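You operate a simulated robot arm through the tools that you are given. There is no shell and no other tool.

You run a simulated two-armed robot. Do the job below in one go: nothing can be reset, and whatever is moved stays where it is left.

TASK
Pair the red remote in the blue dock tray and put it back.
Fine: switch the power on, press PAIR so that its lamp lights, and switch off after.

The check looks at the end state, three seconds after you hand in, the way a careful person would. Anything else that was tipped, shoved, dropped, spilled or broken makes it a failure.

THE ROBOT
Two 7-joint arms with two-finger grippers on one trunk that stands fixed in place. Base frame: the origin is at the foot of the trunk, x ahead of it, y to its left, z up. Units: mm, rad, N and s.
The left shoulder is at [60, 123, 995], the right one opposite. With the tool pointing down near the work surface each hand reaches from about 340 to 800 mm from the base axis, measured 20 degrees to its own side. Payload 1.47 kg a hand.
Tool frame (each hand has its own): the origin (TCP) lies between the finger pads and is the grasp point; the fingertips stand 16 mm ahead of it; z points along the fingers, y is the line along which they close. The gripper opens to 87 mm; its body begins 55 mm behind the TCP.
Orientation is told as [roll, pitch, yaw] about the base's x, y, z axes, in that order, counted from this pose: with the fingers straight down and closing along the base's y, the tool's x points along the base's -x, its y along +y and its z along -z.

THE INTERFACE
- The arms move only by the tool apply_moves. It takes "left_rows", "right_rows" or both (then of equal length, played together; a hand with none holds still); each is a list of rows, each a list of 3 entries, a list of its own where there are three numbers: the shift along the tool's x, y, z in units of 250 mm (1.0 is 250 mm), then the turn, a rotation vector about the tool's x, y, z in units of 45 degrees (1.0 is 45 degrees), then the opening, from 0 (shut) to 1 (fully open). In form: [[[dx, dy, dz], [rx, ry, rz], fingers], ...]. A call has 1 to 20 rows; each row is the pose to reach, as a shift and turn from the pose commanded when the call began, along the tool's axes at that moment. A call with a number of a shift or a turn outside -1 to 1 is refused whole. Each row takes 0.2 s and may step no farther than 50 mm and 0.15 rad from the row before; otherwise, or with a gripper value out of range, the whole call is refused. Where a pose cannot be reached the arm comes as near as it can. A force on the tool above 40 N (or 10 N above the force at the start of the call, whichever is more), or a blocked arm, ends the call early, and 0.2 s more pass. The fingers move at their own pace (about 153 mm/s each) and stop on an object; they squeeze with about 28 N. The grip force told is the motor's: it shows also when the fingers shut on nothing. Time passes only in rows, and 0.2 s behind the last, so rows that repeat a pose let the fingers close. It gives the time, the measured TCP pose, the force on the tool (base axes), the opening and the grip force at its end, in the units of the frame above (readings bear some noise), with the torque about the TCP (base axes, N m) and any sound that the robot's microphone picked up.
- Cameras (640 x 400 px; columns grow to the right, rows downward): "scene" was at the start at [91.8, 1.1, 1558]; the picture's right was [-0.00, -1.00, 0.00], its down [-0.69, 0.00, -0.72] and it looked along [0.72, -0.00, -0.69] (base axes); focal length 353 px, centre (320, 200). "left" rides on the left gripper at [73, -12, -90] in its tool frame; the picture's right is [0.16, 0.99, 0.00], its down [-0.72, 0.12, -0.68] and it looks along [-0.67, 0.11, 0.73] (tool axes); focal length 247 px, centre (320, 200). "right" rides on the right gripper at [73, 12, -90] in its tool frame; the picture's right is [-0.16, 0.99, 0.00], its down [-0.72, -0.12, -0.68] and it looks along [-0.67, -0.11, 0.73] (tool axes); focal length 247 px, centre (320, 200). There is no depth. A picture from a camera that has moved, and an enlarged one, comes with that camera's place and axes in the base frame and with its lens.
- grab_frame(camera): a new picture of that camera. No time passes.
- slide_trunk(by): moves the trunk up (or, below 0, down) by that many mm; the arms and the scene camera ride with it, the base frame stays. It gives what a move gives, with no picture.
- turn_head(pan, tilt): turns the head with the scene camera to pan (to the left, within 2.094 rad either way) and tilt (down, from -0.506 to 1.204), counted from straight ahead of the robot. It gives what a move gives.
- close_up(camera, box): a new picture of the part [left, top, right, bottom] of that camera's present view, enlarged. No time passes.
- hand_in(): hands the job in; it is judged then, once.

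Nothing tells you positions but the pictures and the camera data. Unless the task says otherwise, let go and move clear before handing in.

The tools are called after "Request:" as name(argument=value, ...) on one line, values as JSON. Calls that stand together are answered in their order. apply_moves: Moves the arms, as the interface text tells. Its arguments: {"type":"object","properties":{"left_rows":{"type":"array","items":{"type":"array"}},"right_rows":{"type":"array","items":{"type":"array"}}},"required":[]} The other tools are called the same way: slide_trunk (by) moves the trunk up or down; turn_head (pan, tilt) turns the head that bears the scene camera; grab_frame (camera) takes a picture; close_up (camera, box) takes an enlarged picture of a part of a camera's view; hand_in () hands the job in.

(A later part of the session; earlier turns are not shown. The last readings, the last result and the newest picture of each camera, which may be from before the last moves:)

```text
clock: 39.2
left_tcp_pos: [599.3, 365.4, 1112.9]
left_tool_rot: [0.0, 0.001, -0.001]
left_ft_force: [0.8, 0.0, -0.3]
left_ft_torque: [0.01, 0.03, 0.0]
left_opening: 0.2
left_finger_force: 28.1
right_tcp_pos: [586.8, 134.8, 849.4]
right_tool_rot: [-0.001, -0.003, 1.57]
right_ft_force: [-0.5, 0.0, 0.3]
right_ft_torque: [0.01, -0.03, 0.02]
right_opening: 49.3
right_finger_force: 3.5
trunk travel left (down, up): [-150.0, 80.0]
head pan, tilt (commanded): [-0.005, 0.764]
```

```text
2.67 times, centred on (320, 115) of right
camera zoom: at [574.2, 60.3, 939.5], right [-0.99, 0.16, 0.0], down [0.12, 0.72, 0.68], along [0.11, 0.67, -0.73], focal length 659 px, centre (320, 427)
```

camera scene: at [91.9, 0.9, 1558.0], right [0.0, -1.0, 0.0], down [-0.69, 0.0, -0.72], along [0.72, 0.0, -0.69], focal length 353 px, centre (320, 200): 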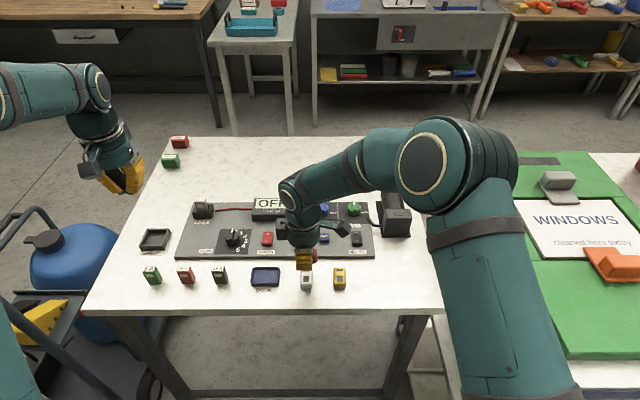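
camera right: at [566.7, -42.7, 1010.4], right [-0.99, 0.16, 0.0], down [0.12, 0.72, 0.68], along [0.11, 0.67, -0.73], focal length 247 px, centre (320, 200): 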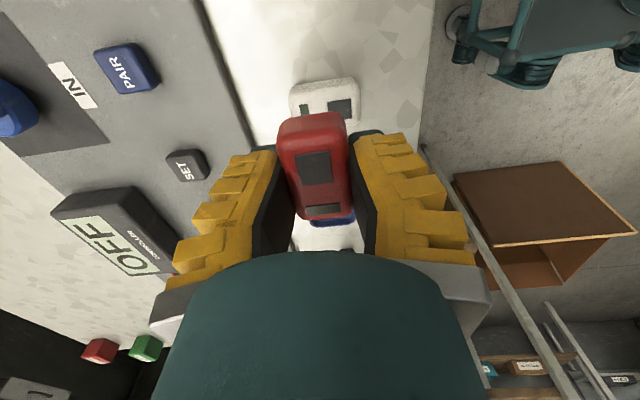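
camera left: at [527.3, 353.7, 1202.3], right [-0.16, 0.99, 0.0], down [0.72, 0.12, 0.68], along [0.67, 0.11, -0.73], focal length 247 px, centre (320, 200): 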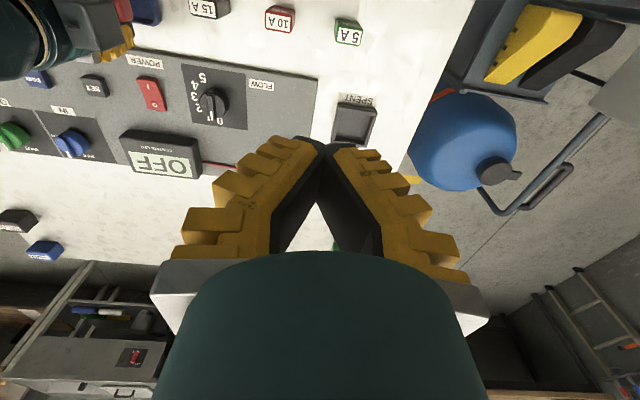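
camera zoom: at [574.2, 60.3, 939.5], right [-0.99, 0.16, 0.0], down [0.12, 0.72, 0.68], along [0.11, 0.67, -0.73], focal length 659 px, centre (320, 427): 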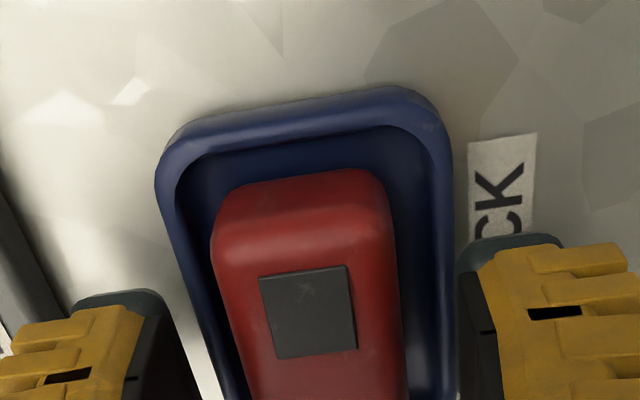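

The remote has dropped neatly into the tray. I'll raise the right hand straight up and inspect the dock.

Request:
apply_moves(right_rows=[[[0, 0, -0.04], [0, 0, 0], 0.5], [[0, 0, -0.12], [0, 0, 0], 0.5], [[0, 0, -0.22], [0, 0, 0], 0.5], [[0, 0, -0.36], [0, 0, 0], 0.5], [[0, 0, -0.36], [0, 0, 0], 0.5]])

Request:
close_up(camera="scene", box=[233, 257, 297, 297])

Request:
grab_frame(camera="right")

```text
clock: 40.4
left_tcp_pos: [600.3, 364.5, 1112.9]
left_tool_rot: [-0.001, 0.0, 0.0]
left_ft_force: [-0.5, 0.9, 0.8]
left_ft_torque: [0.04, 0.01, 0.01]
left_opening: 0.0
left_finger_force: 28.1
right_tcp_pos: [585.5, 134.7, 938.9]
right_tool_rot: [0.0, -0.001, 1.572]
right_ft_force: [-0.1, 0.2, 0.5]
right_ft_torque: [0.01, 0.0, 0.0]
right_opening: 48.7
right_finger_force: 4.1
trunk travel left (down, up): [-150.0, 80.0]
head pan, tilt (commanded): [-0.005, 0.764]
```

```text
10.00 times, centred on (265, 277) of scene
camera zoom: at [92.3, 1.2, 1557.9], right [0.0, -1.0, 0.0], down [-0.69, 0.0, -0.72], along [0.72, 0.0, -0.69], focal length 3531 px, centre (870, -570)
```

zoom: 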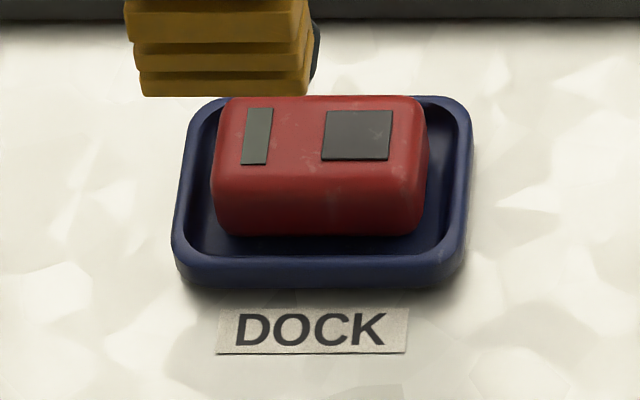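

```text
taken
camera right: at [574.0, 60.7, 1028.8], right [-0.99, 0.16, 0.0], down [0.12, 0.72, 0.68], along [0.11, 0.67, -0.73], focal length 247 px, centre (320, 200)
```

right: 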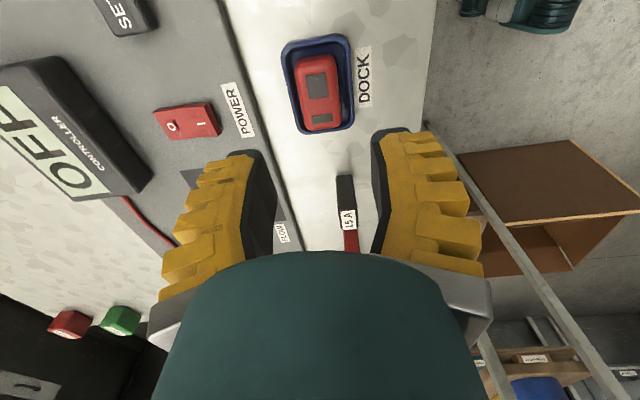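

The remote lies flat in the dock and the dock hasn't moved. Next is POWER: its "I" end is nearest me at about (680, 135, 846). I'll use the right hand with fingers closed, hover above "I", and check.

Request:
apply_moves(right_rows=[[[0, -0.09, 0], [0, 0, 0], 0.2], [[-0.002, -0.18, 0], [0, 0, 0], 0.0], [[-0.003, -0.27, 0], [0, 0, 0], 0.0], [[-0.003, -0.366, 0], [0, 0, 0], 0.0], [[-0.003, -0.366, 0.1], [0, 0, 0], 0.0], [[-0.003, -0.366, 0.22], [0, 0, 0], 0.0], [[-0.003, -0.366, 0.22], [0, 0, 0], 0.0]])

Request:
close_up(camera="scene", box=[220, 200, 316, 260])

Request:
close_up(camera="right", box=[160, 20, 480, 220])

Request:
grab_frame(camera="left")

```text
clock: 42.0
left_tcp_pos: [598.8, 364.8, 1113.8]
left_tool_rot: [0.001, 0.001, 0.0]
left_ft_force: [-0.6, -0.7, 0.3]
left_ft_torque: [-0.03, -0.04, -0.01]
left_opening: 0.3
left_finger_force: 27.6
right_tcp_pos: [679.5, 136.4, 886.9]
right_tool_rot: [0.001, 0.002, 1.571]
right_ft_force: [-0.5, -0.1, 0.4]
right_ft_torque: [0.02, 0.04, 0.01]
right_opening: 0.0
right_finger_force: 28.0
trunk travel left (down, up): [-150.0, 80.0]
head pan, tilt (commanded): [-0.005, 0.764]
```

```text
6.67 times, centred on (268, 230) of scene
camera zoom: at [91.4, 0.9, 1558.1], right [0.0, -1.0, 0.0], down [-0.69, 0.0, -0.72], along [0.72, 0.0, -0.69], focal length 2354 px, centre (667, 0)
```

zoom: 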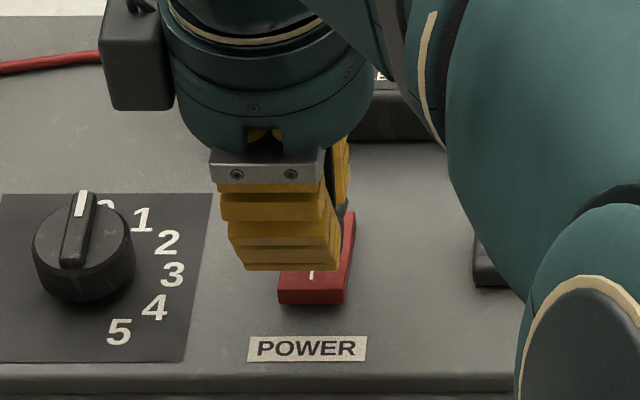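

```text
2.00 times, centred on (320, 120) of right
camera zoom: at [667.3, 62.3, 975.7], right [-0.99, 0.16, 0.0], down [0.12, 0.72, 0.68], along [0.11, 0.67, -0.73], focal length 494 px, centre (320, 360)
```

zoom: 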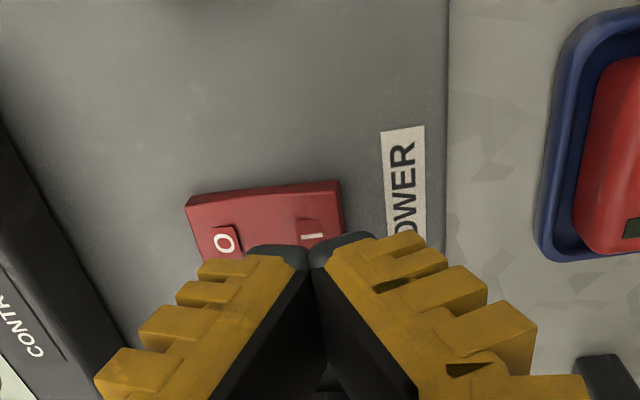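

```text
taken
camera left: at [527.2, 353.5, 1202.5], right [-0.16, 0.99, 0.0], down [0.72, 0.12, 0.68], along [0.67, 0.11, -0.73], focal length 247 px, centre (320, 200)
```

left: 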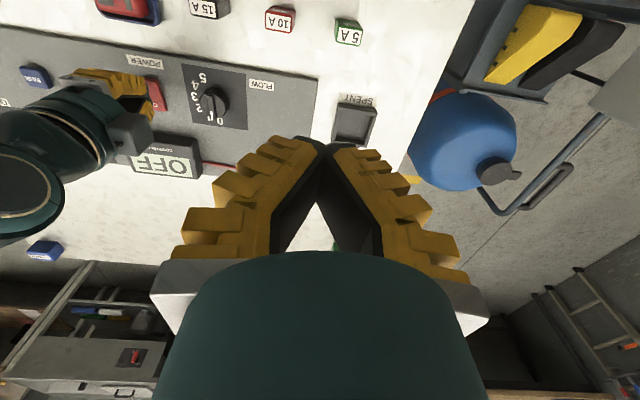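

The closed tips are right over the "I" end of the rocker. I'll lower to light contact first.

Request:
apply_moves(right_rows=[[[0, 0.004, 0.04], [0, 0, 0], 0.0], [[0, 0.004, 0.07], [0, 0, 0], 0.0], [[0, 0.004, 0.085], [0, 0, 0], 0.0], [[0, 0.004, 0.092], [0, 0, 0], 0.0], [[0, 0.004, 0.098], [0, 0, 0], 0.0]])

Request:
close_up(camera="right", box=[160, 20, 480, 220])

```text
clock: 43.2
left_tcp_pos: [600.6, 365.1, 1114.8]
left_tool_rot: [0.0, 0.0, 0.001]
left_ft_force: [0.5, -0.2, 0.2]
left_ft_torque: [0.01, 0.01, 0.0]
left_opening: 0.1
left_finger_force: 28.3
right_tcp_pos: [677.7, 135.8, 859.1]
right_tool_rot: [0.0, 0.0, 1.572]
right_ft_force: [-0.1, 0.0, 0.4]
right_ft_torque: [-0.01, -0.03, -0.02]
right_opening: 0.2
right_finger_force: 28.0
trunk travel left (down, up): [-150.0, 80.0]
head pan, tilt (commanded): [-0.005, 0.764]
```

```text
2.00 times, centred on (320, 120) of right
camera zoom: at [665.3, 61.7, 949.4], right [-0.99, 0.16, 0.0], down [0.12, 0.72, 0.68], along [0.11, 0.67, -0.73], focal length 494 px, centre (320, 360)
```

zoom: 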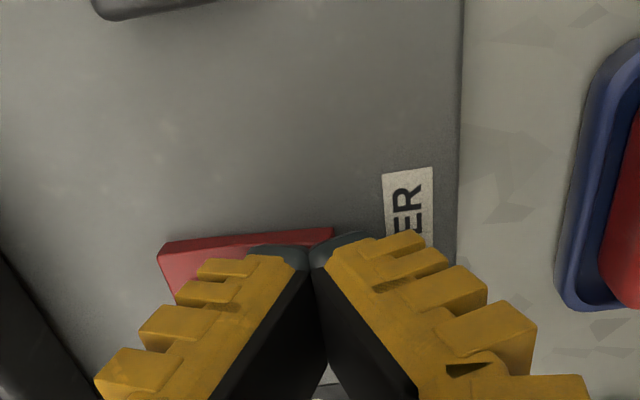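

Request:
apply_moves(right_rows=[[[0, 0, 0.006], [0, 0, 0], 0.0], [[0, 0, 0.012], [0, 0, 0], 0.0], [[0, 0, 0.012], [0, 0, 0], 0.0]])

Request:
close_up(camera="scene", box=[220, 195, 316, 255])

```text
clock: 44.0
left_tcp_pos: [597.9, 364.8, 1114.0]
left_tool_rot: [0.0, -0.001, 0.0]
left_ft_force: [0.7, 0.1, -0.1]
left_ft_torque: [0.01, -0.01, 0.01]
left_opening: 0.1
left_finger_force: 28.4
right_tcp_pos: [677.6, 135.4, 857.8]
right_tool_rot: [0.0, -0.001, 1.57]
right_ft_force: [-1.6, 0.4, 2.1]
right_ft_torque: [-0.01, 0.01, 0.01]
right_opening: 0.0
right_finger_force: 27.8
trunk travel left (down, up): [-150.0, 80.0]
head pan, tilt (commanded): [-0.005, 0.764]
```

```text
6.67 times, centred on (268, 225) of scene
camera zoom: at [91.5, 1.1, 1558.0], right [0.0, -1.0, 0.0], down [-0.69, 0.0, -0.72], along [0.72, 0.0, -0.69], focal length 2354 px, centre (667, 33)
```

zoom: 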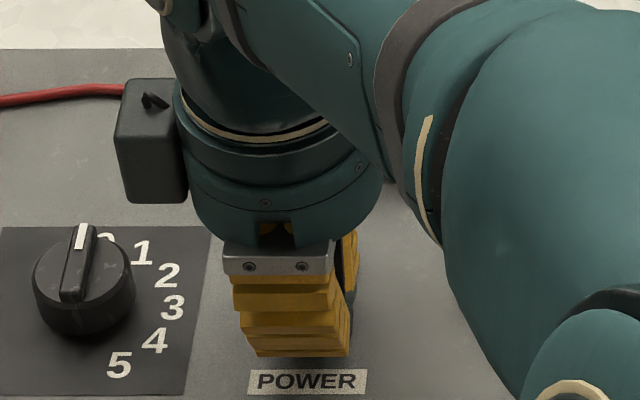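

Contact is just beginning (about 2 N). I'll press further in small steps.

Request:
apply_moves(right_rows=[[[0, 0, 0.006], [0, 0, 0], 0.0], [[0, 0, 0.012], [0, 0, 0], 0.0], [[0, 0, 0.012], [0, 0, 0], 0.0]])

```text
clock: 44.8
left_tcp_pos: [598.7, 364.1, 1113.6]
left_tool_rot: [-0.001, 0.0, -0.001]
left_ft_force: [-0.9, -0.4, 0.8]
left_ft_torque: [0.03, 0.02, 0.02]
left_opening: 0.0
left_finger_force: 28.2
right_tcp_pos: [677.5, 135.4, 854.0]
right_tool_rot: [-0.002, -0.001, 1.571]
right_ft_force: [-0.4, 2.3, 7.3]
right_ft_torque: [0.03, -0.12, -0.02]
right_opening: 0.0
right_finger_force: 27.6
trunk travel left (down, up): [-150.0, 80.0]
head pan, tilt (commanded): [-0.005, 0.764]
```

Pressing at 7 N with no click heard yet. I'll lift a little and look at the rocker and display state.

Request:
apply_moves(right_rows=[[[0, 0, -0.06], [0, 0, 0], 0.0], [[0, 0, -0.16], [0, 0, 0], 0.0], [[0, 0.1, -0.2], [0, 0, 0], 0.0], [[0, 0.25, -0.24], [0, 0, 0], 0.0], [[0, 0.25, -0.24], [0, 0, 0], 0.0]])

Request:
close_up(camera="scene", box=[220, 190, 316, 250])

Request:
close_up(camera="right", box=[0, 0, 320, 200])

Request:
close_up(camera="left", box=[100, 30, 260, 130])

```text
clock: 46.0
left_tcp_pos: [601.2, 364.8, 1112.7]
left_tool_rot: [-0.001, 0.001, 0.0]
left_ft_force: [0.0, -0.8, -0.2]
left_ft_torque: [0.01, -0.04, 0.04]
left_opening: 0.0
left_finger_force: 28.0
right_tcp_pos: [615.2, 134.5, 914.2]
right_tool_rot: [0.0, -0.001, 1.57]
right_ft_force: [0.4, -0.5, -0.3]
right_ft_torque: [-0.01, 0.01, -0.04]
right_opening: 0.0
right_finger_force: 28.8
trunk travel left (down, up): [-150.0, 80.0]
head pan, tilt (commanded): [-0.005, 0.764]
```

```text
6.67 times, centred on (268, 220) of scene
camera zoom: at [92.5, 1.2, 1557.9], right [0.0, -1.0, 0.0], down [-0.69, 0.0, -0.72], along [0.72, 0.0, -0.69], focal length 2354 px, centre (667, 67)
```

zoom: 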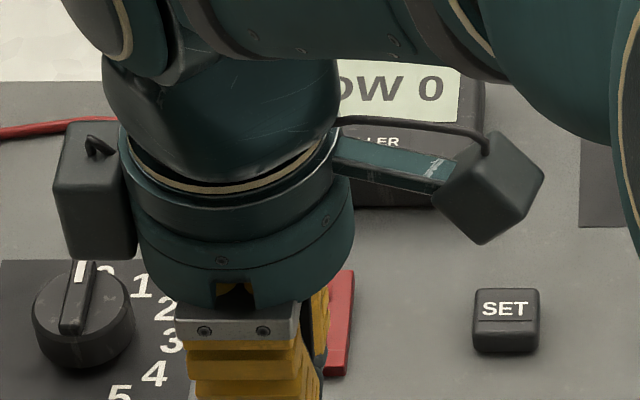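

```text
2.00 times, centred on (160, 100) of right
camera zoom: at [603.4, 61.0, 1003.8], right [-0.99, 0.16, 0.0], down [0.12, 0.72, 0.68], along [0.11, 0.67, -0.73], focal length 494 px, centre (640, 400)
```

zoom: 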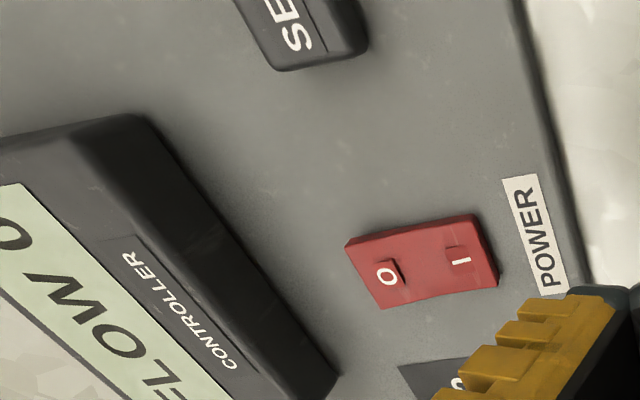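

```text
4.00 times, centred on (180, 80) of left
camera zoom: at [528.0, 353.7, 1201.9], right [-0.16, 0.99, 0.0], down [0.72, 0.12, 0.68], along [0.67, 0.11, -0.73], focal length 988 px, centre (880, 680)
```

zoom: 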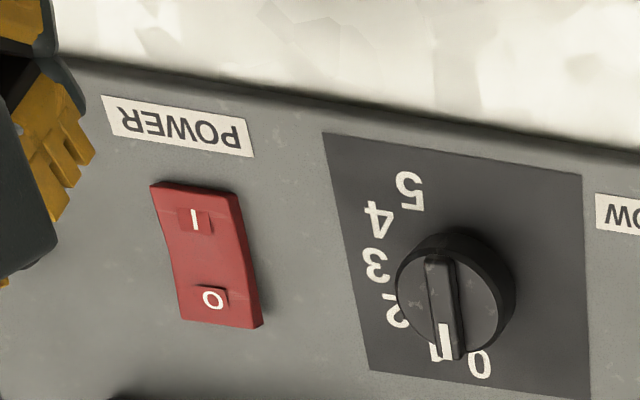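

The display now reads "FLOW 0", so the power is on. I'll move the right hand over PAIR at about (696, -13) and check alignment while hovering.

Request:
apply_moves(right_rows=[[[0.06, 0, -0.06], [0, 0, 0], 0.0], [[0.18, -0.06, -0.06], [0, 0, 0], 0.0], [[0.3, -0.13, -0.06], [0, 0, 0], 0.0], [[0.42, -0.2, -0.06], [0, 0, 0], 0.0], [[0.53, -0.27, -0.06], [0, 0, 0], 0.0], [[0.594, -0.326, -0.06], [0, 0, 0], 0.0], [[0.594, -0.326, 0.04], [0, 0, 0], 0.0], [[0.594, -0.326, 0.12], [0, 0, 0], 0.0], [[0.594, -0.326, 0.12], [0, 0, 0], 0.0]])

Request:
close_up(camera="right", box=[160, 20, 480, 220])

Request:
close_up(camera="scene", box=[284, 200, 380, 260])

Request:
close_up(camera="scene", box=[210, 180, 370, 280])

```text
clock: 48.0
left_tcp_pos: [600.0, 364.8, 1114.1]
left_tool_rot: [0.0, 0.0, 0.001]
left_ft_force: [0.2, 0.1, -0.4]
left_ft_torque: [-0.01, 0.01, -0.01]
left_opening: 0.1
left_finger_force: 28.0
right_tcp_pos: [697.6, -12.3, 884.5]
right_tool_rot: [0.001, 0.0, 1.571]
right_ft_force: [0.1, -0.3, -0.4]
right_ft_torque: [-0.02, 0.02, 0.0]
right_opening: 0.2
right_finger_force: 28.3
trunk travel left (down, up): [-150.0, 80.0]
head pan, tilt (commanded): [-0.005, 0.764]
```

```text
2.00 times, centred on (320, 120) of right
camera zoom: at [685.3, -86.5, 974.3], right [-0.99, 0.16, 0.0], down [0.12, 0.72, 0.68], along [0.11, 0.67, -0.73], focal length 494 px, centre (320, 360)
```

zoom: 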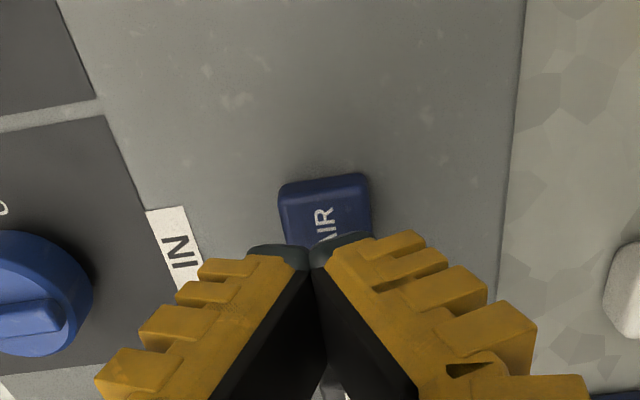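

```text
6.67 times, centred on (332, 230) of scene
camera zoom: at [91.7, 1.2, 1558.1], right [0.0, -1.0, 0.0], down [-0.69, 0.0, -0.72], along [0.72, 0.0, -0.69], focal length 2354 px, centre (240, 0)
```

zoom: 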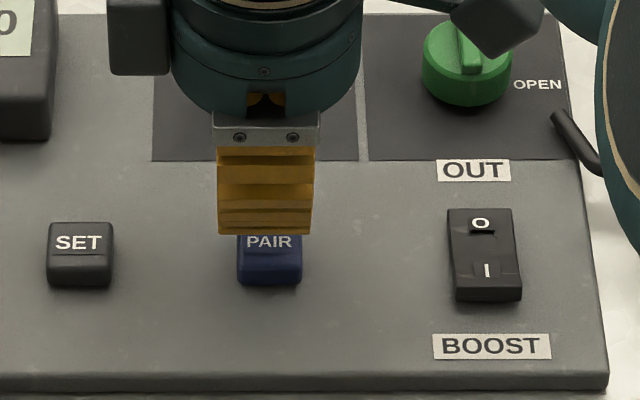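

```text
4.00 times, centred on (290, 230) of scene
camera zoom: at [91.7, 1.2, 1558.1], right [0.0, -1.0, 0.0], down [-0.69, 0.0, -0.72], along [0.72, 0.0, -0.69], focal length 1412 px, centre (440, 80)
```

zoom: 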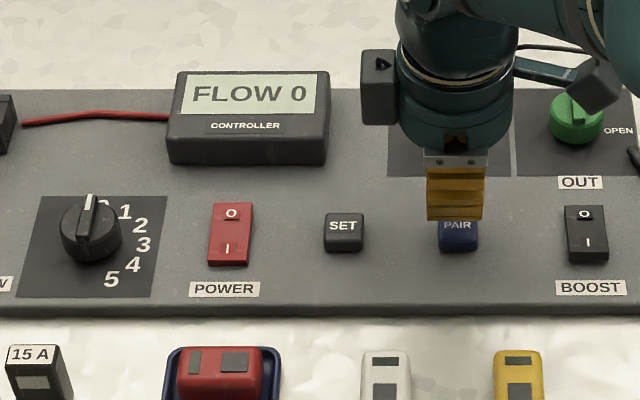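

The tips are centred over PAIR in y. I'll shift 2 mm toward me for x, then lower to contact.

Request:
apply_moves(right_rows=[[[0, 0.008, 0.03], [0, 0, 0], 0.0], [[0, 0.008, 0.06], [0, 0, 0], 0.0], [[0, 0.008, 0.08], [0, 0, 0], 0.0], [[0, 0.008, 0.092], [0, 0, 0], 0.0], [[0, 0.008, 0.092], [0, 0, 0], 0.0]])

Request:
close_up(camera="scene", box=[300, 210, 348, 240])

```text
clock: 49.2
left_tcp_pos: [600.2, 365.5, 1113.7]
left_tool_rot: [-0.002, 0.001, -0.001]
left_ft_force: [0.0, -0.1, -0.3]
left_ft_torque: [-0.03, -0.01, 0.01]
left_opening: 0.1
left_finger_force: 27.7
right_tcp_pos: [695.1, -12.0, 861.1]
right_tool_rot: [0.0, 0.001, 1.571]
right_ft_force: [-0.6, 0.9, -0.9]
right_ft_torque: [0.03, -0.04, -0.02]
right_opening: 0.0
right_finger_force: 28.2
trunk travel left (down, up): [-150.0, 80.0]
head pan, tilt (commanded): [-0.005, 0.764]
```

```text
13.33 times, centred on (324, 225) of scene
camera zoom: at [91.8, 1.1, 1558.0], right [0.0, -1.0, 0.0], down [-0.69, 0.0, -0.72], along [0.72, 0.0, -0.69], focal length 4708 px, centre (267, -133)
```

zoom: 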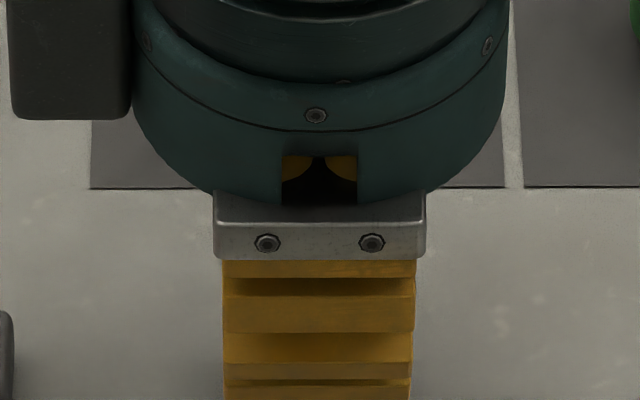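

Request:
apply_moves(right_rows=[[[0, 0, 0.006], [0, 0, 0], 0.0], [[0, 0, 0.012], [0, 0, 0], 0.0], [[0, 0, 0.012], [0, 0, 0], 0.0]])

Request:
close_up(camera="scene", box=[210, 180, 370, 280])

```text
clock: 50.0
left_tcp_pos: [600.4, 366.2, 1113.3]
left_tool_rot: [0.0, -0.001, 0.001]
left_ft_force: [-0.5, -0.8, 0.0]
left_ft_torque: [0.02, -0.01, -0.01]
left_opening: 0.0
left_finger_force: 28.6
right_tcp_pos: [695.7, -12.2, 857.5]
right_tool_rot: [0.001, -0.001, 1.571]
right_ft_force: [0.6, 0.2, 1.1]
right_ft_torque: [0.03, 0.01, -0.01]
right_opening: 6.1
right_finger_force: 28.8
trunk travel left (down, up): [-150.0, 80.0]
head pan, tilt (commanded): [-0.005, 0.764]
```

```text
4.00 times, centred on (290, 230) of scene
camera zoom: at [91.8, 1.1, 1558.0], right [0.0, -1.0, 0.0], down [-0.69, 0.0, -0.72], along [0.72, 0.0, -0.69], focal length 1412 px, centre (440, 80)
```

zoom: 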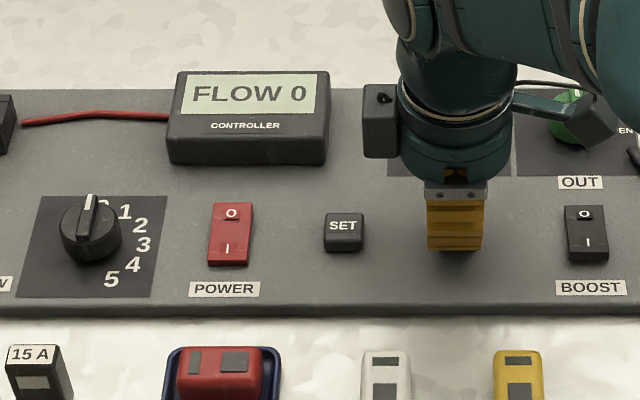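

Request:
apply_moves(right_rows=[[[0, 0, 0.004], [0, 0, 0], 0.0], [[0, 0, 0.008], [0, 0, 0], 0.0], [[0, 0, 0.008], [0, 0, 0], 0.0]])

Request:
close_up(camera="scene", box=[210, 200, 370, 300])

Request:
close_up(camera="right", box=[160, 20, 480, 220])

```text
clock: 50.8
left_tcp_pos: [599.3, 365.4, 1113.1]
left_tool_rot: [-0.001, 0.0, 0.001]
left_ft_force: [-0.3, 0.3, -0.2]
left_ft_torque: [0.03, 0.0, 0.0]
left_opening: 0.1
left_finger_force: 28.2
right_tcp_pos: [693.9, -11.0, 856.5]
right_tool_rot: [-0.001, 0.001, 1.571]
right_ft_force: [1.5, -0.2, 1.9]
right_ft_torque: [-0.02, 0.0, -0.03]
right_opening: 6.1
right_finger_force: 27.8
trunk travel left (down, up): [-150.0, 80.0]
head pan, tilt (commanded): [-0.005, 0.764]
heard: click
```

```text
4.00 times, centred on (290, 250) of scene
camera zoom: at [91.7, 1.1, 1558.0], right [0.0, -1.0, 0.0], down [-0.69, 0.0, -0.72], along [0.72, 0.0, -0.69], focal length 1412 px, centre (440, 0)
```

zoom: 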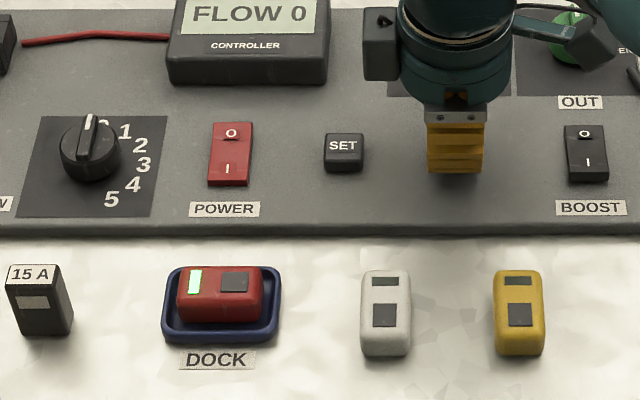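

```text
2.00 times, centred on (320, 120) of right
camera zoom: at [682.3, -86.8, 946.2], right [-0.99, 0.16, 0.0], down [0.12, 0.72, 0.68], along [0.11, 0.67, -0.73], focal length 494 px, centre (320, 360)
```

zoom: 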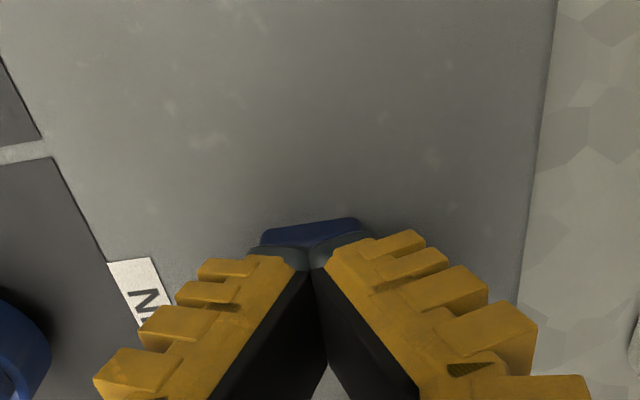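

A click was heard and the lamp on the red remote is lit. I'll raise off PAIR and confirm that the lamp stays on.

Request:
apply_moves(right_rows=[[[0, 0, -0.03], [0, 0, 0], 0.0], [[0, 0, -0.1], [0, 0, 0], 0.0], [[0, 0, -0.2], [0, 0, 0], 0.0], [[0, 0, -0.3], [0, 0, 0], 0.0], [[0, 0, -0.3], [0, 0, 0], 0.0]])

Request:
close_up(camera="scene", box=[210, 190, 370, 290])

Request:
close_up(camera="scene", box=[233, 257, 297, 297])

Request:
close_up(camera="left", box=[0, 0, 260, 163])

```text
clock: 52.0
left_tcp_pos: [598.1, 365.5, 1113.4]
left_tool_rot: [-0.001, -0.001, 0.0]
left_ft_force: [0.6, -0.5, 0.2]
left_ft_torque: [0.0, 0.01, 0.01]
left_opening: 0.0
left_finger_force: 28.3
right_tcp_pos: [694.8, -12.5, 929.7]
right_tool_rot: [-0.002, 0.001, 1.571]
right_ft_force: [0.4, -0.4, 0.1]
right_ft_torque: [0.0, -0.03, 0.0]
right_opening: 0.1
right_finger_force: 27.9
trunk travel left (down, up): [-150.0, 80.0]
head pan, tilt (commanded): [-0.005, 0.764]
```

```text
4.00 times, centred on (290, 240) of scene
camera zoom: at [92.2, 1.1, 1558.0], right [0.0, -1.0, 0.0], down [-0.69, 0.0, -0.72], along [0.72, 0.0, -0.69], focal length 1412 px, centre (440, 40)
```

zoom: 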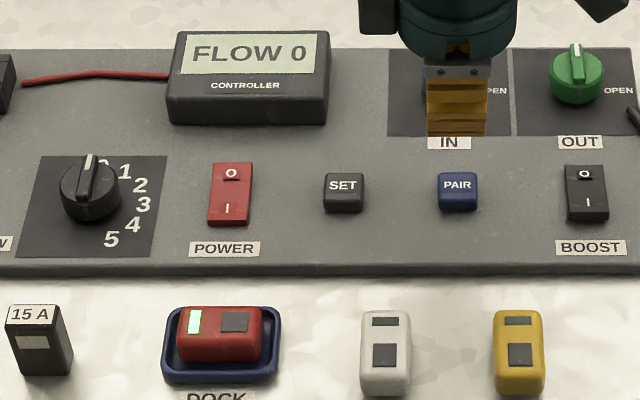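

```text
10.00 times, centred on (265, 277) of scene
camera zoom: at [92.2, 1.1, 1558.0], right [0.0, -1.0, 0.0], down [-0.69, 0.0, -0.72], along [0.72, 0.0, -0.69], focal length 3531 px, centre (870, -570)
```

zoom: 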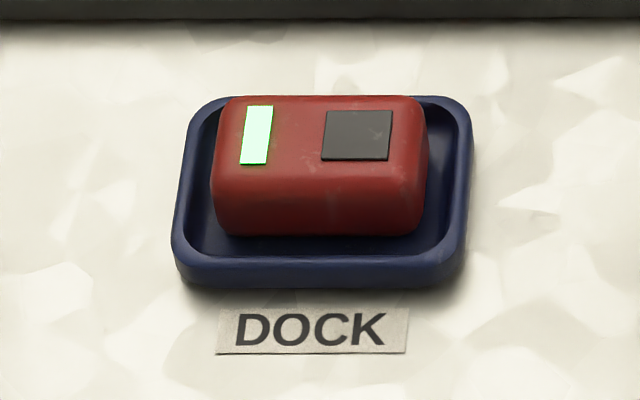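

```text
2.45 times, centred on (130, 82) of left
camera zoom: at [527.8, 353.7, 1202.1], right [-0.16, 0.99, 0.0], down [0.72, 0.12, 0.68], along [0.67, 0.11, -0.73], focal length 606 px, centre (786, 491)
```

zoom: 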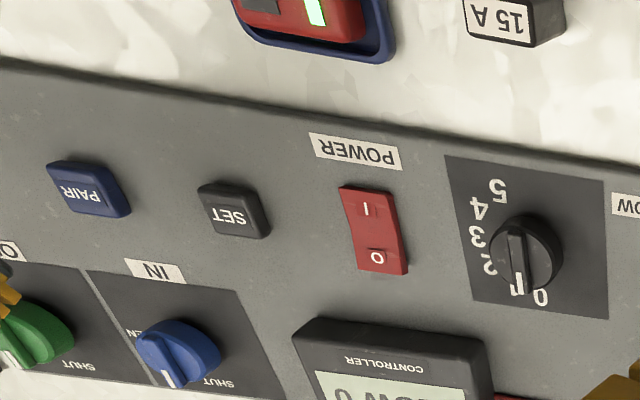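

The lamp stays lit with PAIR released. Next I'll switch POWER off: its "O" end is the far one, at about (709, 135). I'll hover over it first.

Request:
apply_moves(right_rows=[[[-0.12, -0.014, 0], [0, 0, 0], 0.0], [[-0.24, -0.028, 0], [0, 0, 0], 0.0], [[-0.36, -0.042, 0], [0, 0, 0], 0.0], [[-0.48, -0.056, 0], [0, 0, 0], 0.0], [[-0.596, -0.068, 0], [0, 0, 0], 0.0], [[-0.596, -0.068, 0.1], [0, 0, 0], 0.0], [[-0.596, -0.068, 0.186], [0, 0, 0], 0.0], [[-0.596, -0.068, 0.186], [0, 0, 0], 0.0]])

Request:
close_up(camera="right", box=[160, 20, 480, 220])

Request:
close_up(camera="scene", box=[220, 190, 316, 250])

Request:
close_up(camera="left", box=[60, 40, 220, 140])

```text
clock: 53.8
left_tcp_pos: [599.9, 365.3, 1114.5]
left_tool_rot: [0.001, 0.0, 0.0]
left_ft_force: [0.1, -0.3, 0.3]
left_ft_torque: [0.01, 0.02, 0.01]
left_opening: 0.2
left_finger_force: 27.7
right_tcp_pos: [690.1, 127.6, 894.8]
right_tool_rot: [0.001, 0.001, 1.57]
right_ft_force: [0.0, 0.4, 0.2]
right_ft_torque: [0.01, 0.02, 0.01]
right_opening: 0.0
right_finger_force: 28.1
right hand out of reach, approached as far as the arm can: row 4, 5, 6, 7, 8
trunk travel left (down, up): [-150.0, 80.0]
head pan, tilt (commanded): [-0.005, 0.764]
```

```text
2.00 times, centred on (320, 120) of right
camera zoom: at [678.0, 53.1, 984.9], right [-0.99, 0.16, 0.0], down [0.12, 0.72, 0.68], along [0.11, 0.67, -0.73], focal length 494 px, centre (320, 360)
```

zoom: 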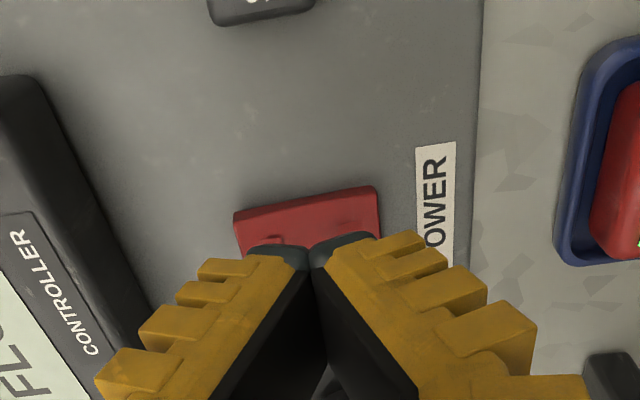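

```text
6.67 times, centred on (268, 220) of scene
camera zoom: at [91.6, 1.2, 1558.1], right [0.0, -1.0, 0.0], down [-0.69, 0.0, -0.72], along [0.72, 0.0, -0.69], focal length 2354 px, centre (667, 67)
```

zoom: 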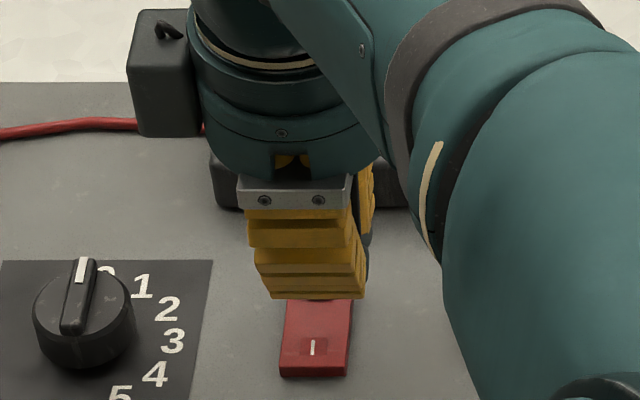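

```text
4.00 times, centred on (140, 90) of left
camera zoom: at [527.4, 353.8, 1202.3], right [-0.16, 0.99, 0.0], down [0.72, 0.12, 0.68], along [0.67, 0.11, -0.73], focal length 988 px, centre (1040, 640)
```

zoom: 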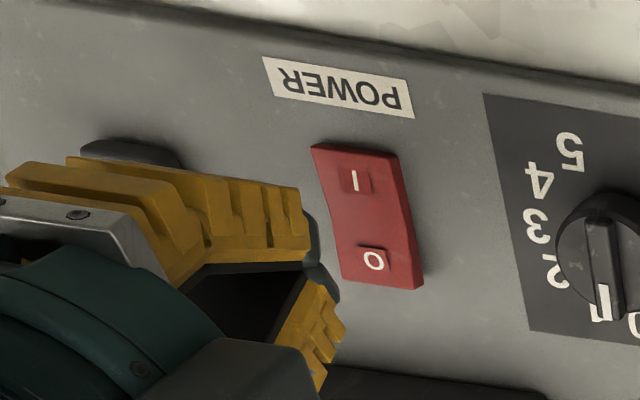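

The right arm can't quite reach the "O" end at that height, so I'll retreat the right hand to its own side and let the left hand switch POWER off.

Request:
apply_moves(right_rows=[[[0.0, 0.05, -0.06], [0, 0, 0], 0.0], [[0.1, 0.12, -0.12], [0, 0, 0], 0.0], [[0.24, 0.18, -0.16], [0, 0, 0], 0.0], [[0.4, 0.24, -0.16], [0, 0, 0], 0.0], [[0.56, 0.3, -0.16], [0, 0, 0], 0.0], [[0.72, 0.36, -0.16], [0, 0, 0], 0.0], [[0.86, 0.42, -0.16], [0, 0, 0], 0.0], [[0.98, 0.48, -0.16], [0, 0, 0], 0.0], [[0.98, 0.48, -0.16], [0, 0, 0], 0.0]])

Request:
grab_frame(camera="scene")

```text
clock: 55.8
left_tcp_pos: [600.1, 366.1, 1113.3]
left_tool_rot: [0.001, 0.0, -0.002]
left_ft_force: [0.1, -0.2, 0.2]
left_ft_torque: [0.0, 0.01, 0.0]
left_opening: 0.0
left_finger_force: 28.0
right_tcp_pos: [755.1, -91.8, 929.4]
right_tool_rot: [0.001, -0.001, 1.572]
right_ft_force: [-0.3, 0.6, 0.4]
right_ft_torque: [-0.02, 0.0, 0.01]
right_opening: 0.0
right_finger_force: 28.9
right hand out of reach, approached as far as the arm can: row 1, 2, 3, 4, 5, 6, 7, 8, 9
trunk travel left (down, up): [-150.0, 80.0]
head pan, tilt (commanded): [-0.005, 0.764]
```

```text
taken
camera scene: at [91.9, 1.1, 1558.0], right [-0.01, -1.0, 0.0], down [-0.69, 0.0, -0.72], along [0.72, 0.0, -0.69], focal length 353 px, centre (320, 200)
```

scene: 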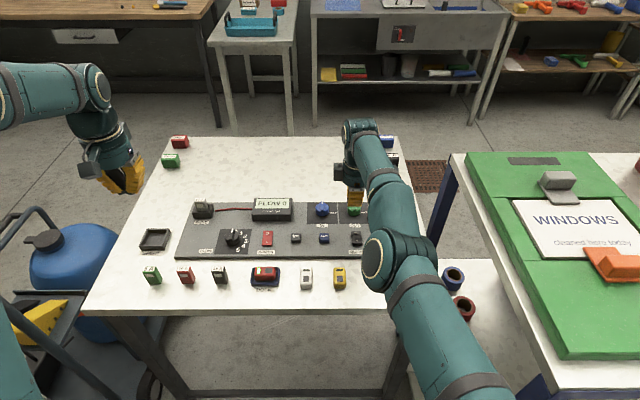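

Something unexpected: the right arm stretched forward to about (755, -92, 929) instead of retreating. Nothing reports contact. I'll inspect the situation before any more movement.

Request:
close_up(camera="scene", box=[300, 100, 540, 400])

Request:
grab_frame(camera="right")

Request:
grab_frame(camera="left")

Request:
close_up(camera="scene", box=[300, 180, 460, 280])

```text
1.33 times, centred on (420, 250) of scene
camera zoom: at [91.9, 1.1, 1558.0], right [-0.01, -1.0, 0.0], down [-0.69, 0.0, -0.72], along [0.72, 0.0, -0.69], focal length 471 px, centre (187, 133)
```

zoom: 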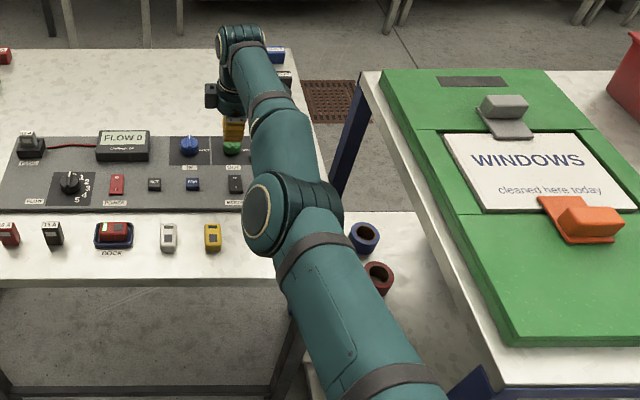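

```text
taken
camera right: at [742.8, -166.4, 1018.8], right [-0.99, 0.16, 0.0], down [0.12, 0.72, 0.68], along [0.11, 0.67, -0.73], focal length 247 px, centre (320, 200)
```

right: 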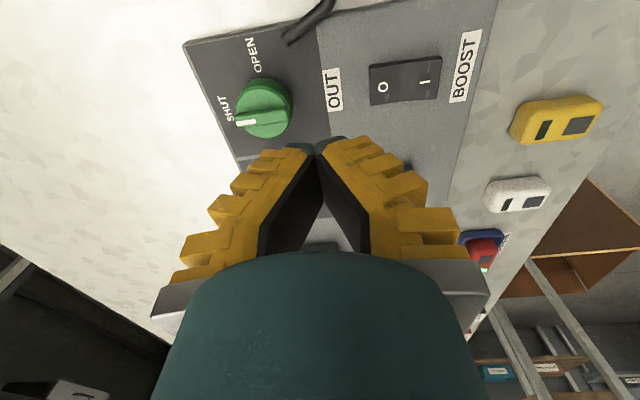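

```text
taken
camera left: at [527.6, 353.6, 1202.2], right [-0.16, 0.99, 0.0], down [0.72, 0.12, 0.68], along [0.67, 0.11, -0.73], focal length 247 px, centre (320, 200)
```

left: 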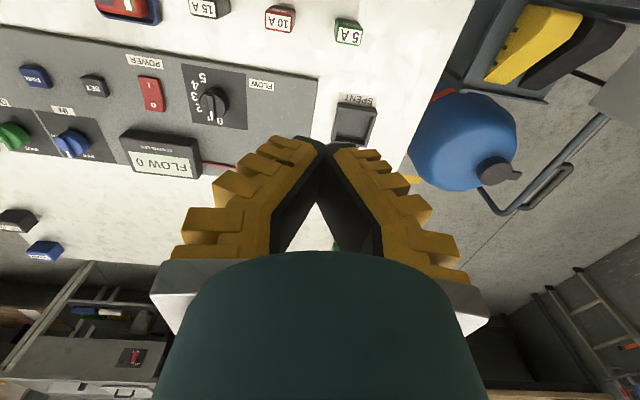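

```text
4.00 times, centred on (380, 230) of scene
camera zoom: at [91.9, 1.1, 1558.0], right [-0.01, -1.0, 0.0], down [-0.69, 0.0, -0.72], along [0.72, 0.0, -0.69], focal length 1412 px, centre (80, 80)
```

zoom: 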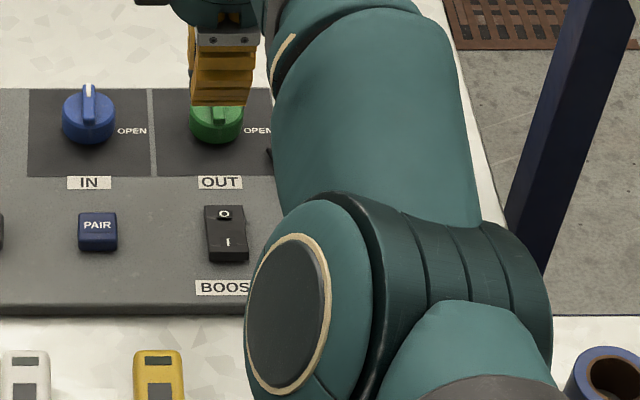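

The right arm slid along its full-stretch limit, hovering above everything and touching nothing. To get the elbow bending again, I'll nudge the target upward in small steps and see if it comes back.

Request:
apply_moves(right_rows=[[[0, 0, -0.05], [0, 0, 0], 0.0], [[0, 0, -0.1], [0, 0, 0], 0.0], [[0, 0, -0.15], [0, 0, 0], 0.0], [[0, 0, -0.2], [0, 0, 0], 0.0]])

Request:
grab_frame(camera="scene")

```text
clock: 56.8
left_tcp_pos: [599.7, 365.9, 1113.9]
left_tool_rot: [-0.001, -0.002, 0.0]
left_ft_force: [0.6, 0.5, -0.4]
left_ft_torque: [0.02, 0.0, -0.02]
left_opening: 0.2
left_finger_force: 28.1
right_tcp_pos: [755.9, -89.5, 979.4]
right_tool_rot: [0.0, 0.0, 1.573]
right_ft_force: [-1.1, -0.3, -0.3]
right_ft_torque: [0.0, -0.05, 0.01]
right_opening: 0.0
right_finger_force: 28.3
trunk travel left (down, up): [-150.0, 80.0]
head pan, tilt (commanded): [-0.005, 0.764]
```

```text
taken
camera scene: at [91.7, 1.2, 1558.0], right [0.0, -1.0, 0.0], down [-0.69, 0.0, -0.72], along [0.72, 0.0, -0.69], focal length 353 px, centre (320, 200)
```

scene: 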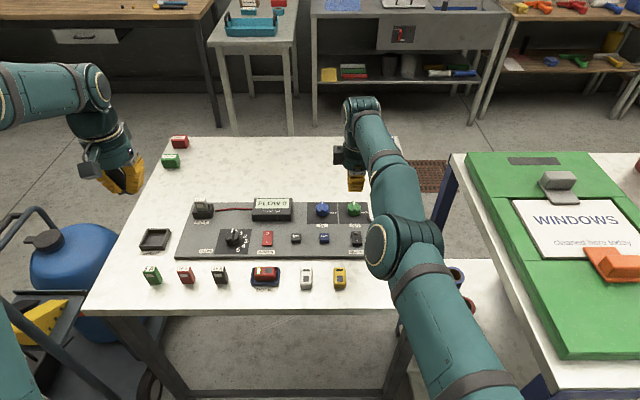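

It's responding normally again, now at (756, -90, 979). I'll retract it toward me in small steps.

Request:
apply_moves(right_rows=[[[0, 0.04, 0], [0, 0, 0], 0.0], [[0, 0.08, 0], [0, 0, 0], 0.0], [[0, 0.12, 0], [0, 0, 0], 0.0], [[0, 0.16, 0], [0, 0, 0], 0.0]])

```text
clock: 57.8
left_tcp_pos: [598.7, 365.3, 1113.8]
left_tool_rot: [0.0, 0.001, 0.0]
left_ft_force: [-0.4, 0.3, -0.3]
left_ft_torque: [-0.02, 0.01, 0.03]
left_opening: 0.0
left_finger_force: 27.9
right_tcp_pos: [754.3, -89.0, 979.0]
right_tool_rot: [0.001, -0.001, 1.572]
right_ft_force: [0.1, -0.8, 0.2]
right_ft_torque: [0.0, -0.02, -0.01]
right_opening: 0.0
right_finger_force: 28.0
right hand out of reach, approached as far as the arm can: row 1, 2, 3, 4
trunk travel left (down, up): [-150.0, 80.0]
head pan, tilt (commanded): [-0.005, 0.764]
```

Retraction is blocked in this posture, likely a wrist limit at the 90° yaw. I'll turn the hand part of the way back toward yaw 0 to relieve it.

Request:
apply_moves(right_rows=[[[0, 0, 0], [0, 0, 0.12], 0.0], [[0, 0, 0], [0, 0, 0.25], 0.0], [[0, 0, 0], [0, 0, 0.38], 0.0], [[0, 0, 0], [0, 0, 0.5], 0.0]])

Request:
grab_frame(camera="scene")

```text
clock: 58.8
left_tcp_pos: [598.7, 365.9, 1114.2]
left_tool_rot: [-0.001, 0.0, -0.002]
left_ft_force: [0.3, -0.3, 0.2]
left_ft_torque: [0.0, -0.02, 0.0]
left_opening: 0.0
left_finger_force: 27.7
right_tcp_pos: [756.6, -87.9, 977.5]
right_tool_rot: [-0.001, 0.0, 1.177]
right_ft_force: [0.1, 0.9, 0.0]
right_ft_torque: [-0.02, -0.02, -0.03]
right_opening: 0.0
right_finger_force: 28.4
trunk travel left (down, up): [-150.0, 80.0]
head pan, tilt (commanded): [-0.005, 0.764]
```

```text
taken
camera scene: at [91.8, 1.1, 1558.0], right [0.0, -1.0, 0.0], down [-0.69, 0.0, -0.72], along [0.72, 0.0, -0.69], focal length 353 px, centre (320, 200)
```

scene: 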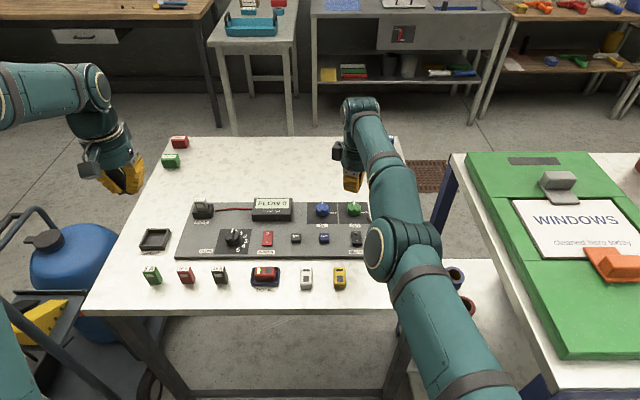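

Request:
apply_moves(right_rows=[[[0.0153, 0.037, 0], [0, 0, 0], 0.0], [[0.0306, 0.074, 0], [0, 0, 0], 0.0], [[0.0459, 0.111, 0], [0, 0, 0], 0.0], [[0.0612, 0.1478, 0], [0, 0, 0], 0.0]])

```text
clock: 59.8
left_tcp_pos: [599.4, 366.0, 1113.3]
left_tool_rot: [-0.001, -0.002, 0.001]
left_ft_force: [0.5, 0.7, 0.5]
left_ft_torque: [0.01, -0.03, 0.02]
left_opening: 0.2
left_finger_force: 28.1
right_tcp_pos: [754.2, -84.8, 976.4]
right_tool_rot: [0.002, 0.0, 1.178]
right_ft_force: [0.0, -0.5, 0.2]
right_ft_torque: [-0.03, 0.0, 0.0]
right_opening: 0.0
right_finger_force: 28.0
right hand out of reach, approached as far as the arm can: row 1, 2, 3, 4
trunk travel left (down, up): [-150.0, 80.0]
head pan, tilt (commanded): [-0.005, 0.764]
```

Request:
apply_moves(right_rows=[[[0, 0, -0.08], [0, 0, 0], 0.0], [[0, 0, -0.16], [0, 0, 0], 0.0], [[0, 0, -0.24], [0, 0, 0], 0.0], [[0, 0, -0.32], [0, 0, 0], 0.0], [[0, 0, -0.4], [0, 0, 0], 0.0]])

Request:
grab_frame(camera="scene")

```text
clock: 61.0
left_tcp_pos: [599.8, 366.5, 1114.2]
left_tool_rot: [-0.001, 0.0, 0.0]
left_ft_force: [0.2, -0.8, -0.4]
left_ft_torque: [0.03, 0.02, 0.03]
left_opening: 0.0
left_finger_force: 27.9
right_tcp_pos: [745.3, -83.6, 1075.2]
right_tool_rot: [-0.001, 0.0, 1.179]
right_ft_force: [-0.1, 0.9, 0.3]
right_ft_torque: [-0.02, 0.01, 0.02]
right_opening: 0.0
right_finger_force: 28.5
right hand out of reach, approached as far as the arm can: row 4, 5
trunk travel left (down, up): [-150.0, 80.0]
head pan, tilt (commanded): [-0.005, 0.764]
```

```text
taken
camera scene: at [91.1, 1.1, 1558.1], right [0.0, -1.0, 0.0], down [-0.69, 0.0, -0.72], along [0.72, 0.0, -0.69], focal length 353 px, centre (320, 200)
```

scene: 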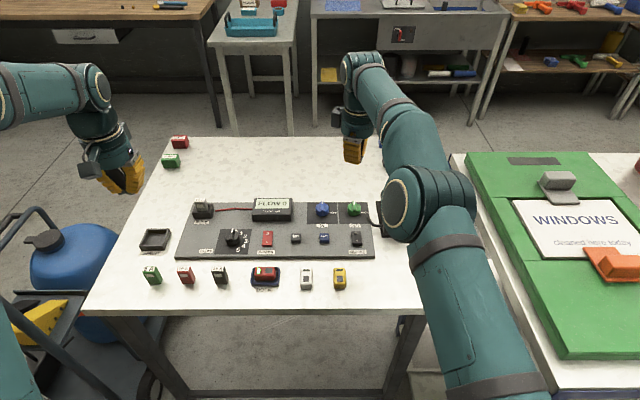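

Request:
apply_moves(right_rows=[[[0.0153, 0.037, 0], [0, 0, 0], 0.0], [[0.0306, 0.074, 0], [0, 0, 0], 0.0], [[0.0459, 0.111, 0], [0, 0, 0], 0.0], [[0.0612, 0.1478, 0], [0, 0, 0], 0.0]])

Request:
grab_frame(camera="scene")

```text
clock: 62.0
left_tcp_pos: [600.2, 366.1, 1113.5]
left_tool_rot: [0.0, 0.001, -0.001]
left_ft_force: [-0.2, -0.4, -1.1]
left_ft_torque: [0.03, -0.03, 0.0]
left_opening: 0.1
left_finger_force: 28.1
right_tcp_pos: [705.5, -84.5, 1076.4]
right_tool_rot: [0.0, 0.0, 1.18]
right_ft_force: [0.5, 0.0, 0.4]
right_ft_torque: [0.02, -0.03, 0.02]
right_opening: 0.0
right_finger_force: 28.2
trunk travel left (down, up): [-150.0, 80.0]
head pan, tilt (commanded): [-0.005, 0.764]
```

```text
taken
camera scene: at [91.9, 1.2, 1558.0], right [0.0, -1.0, 0.0], down [-0.69, 0.0, -0.72], along [0.72, 0.0, -0.69], focal length 353 px, centre (320, 200)
```

scene: 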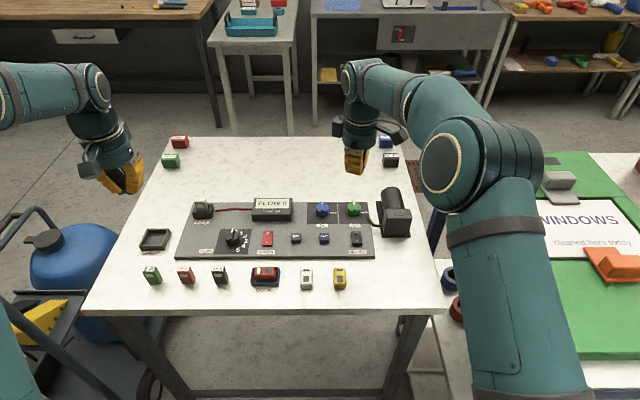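

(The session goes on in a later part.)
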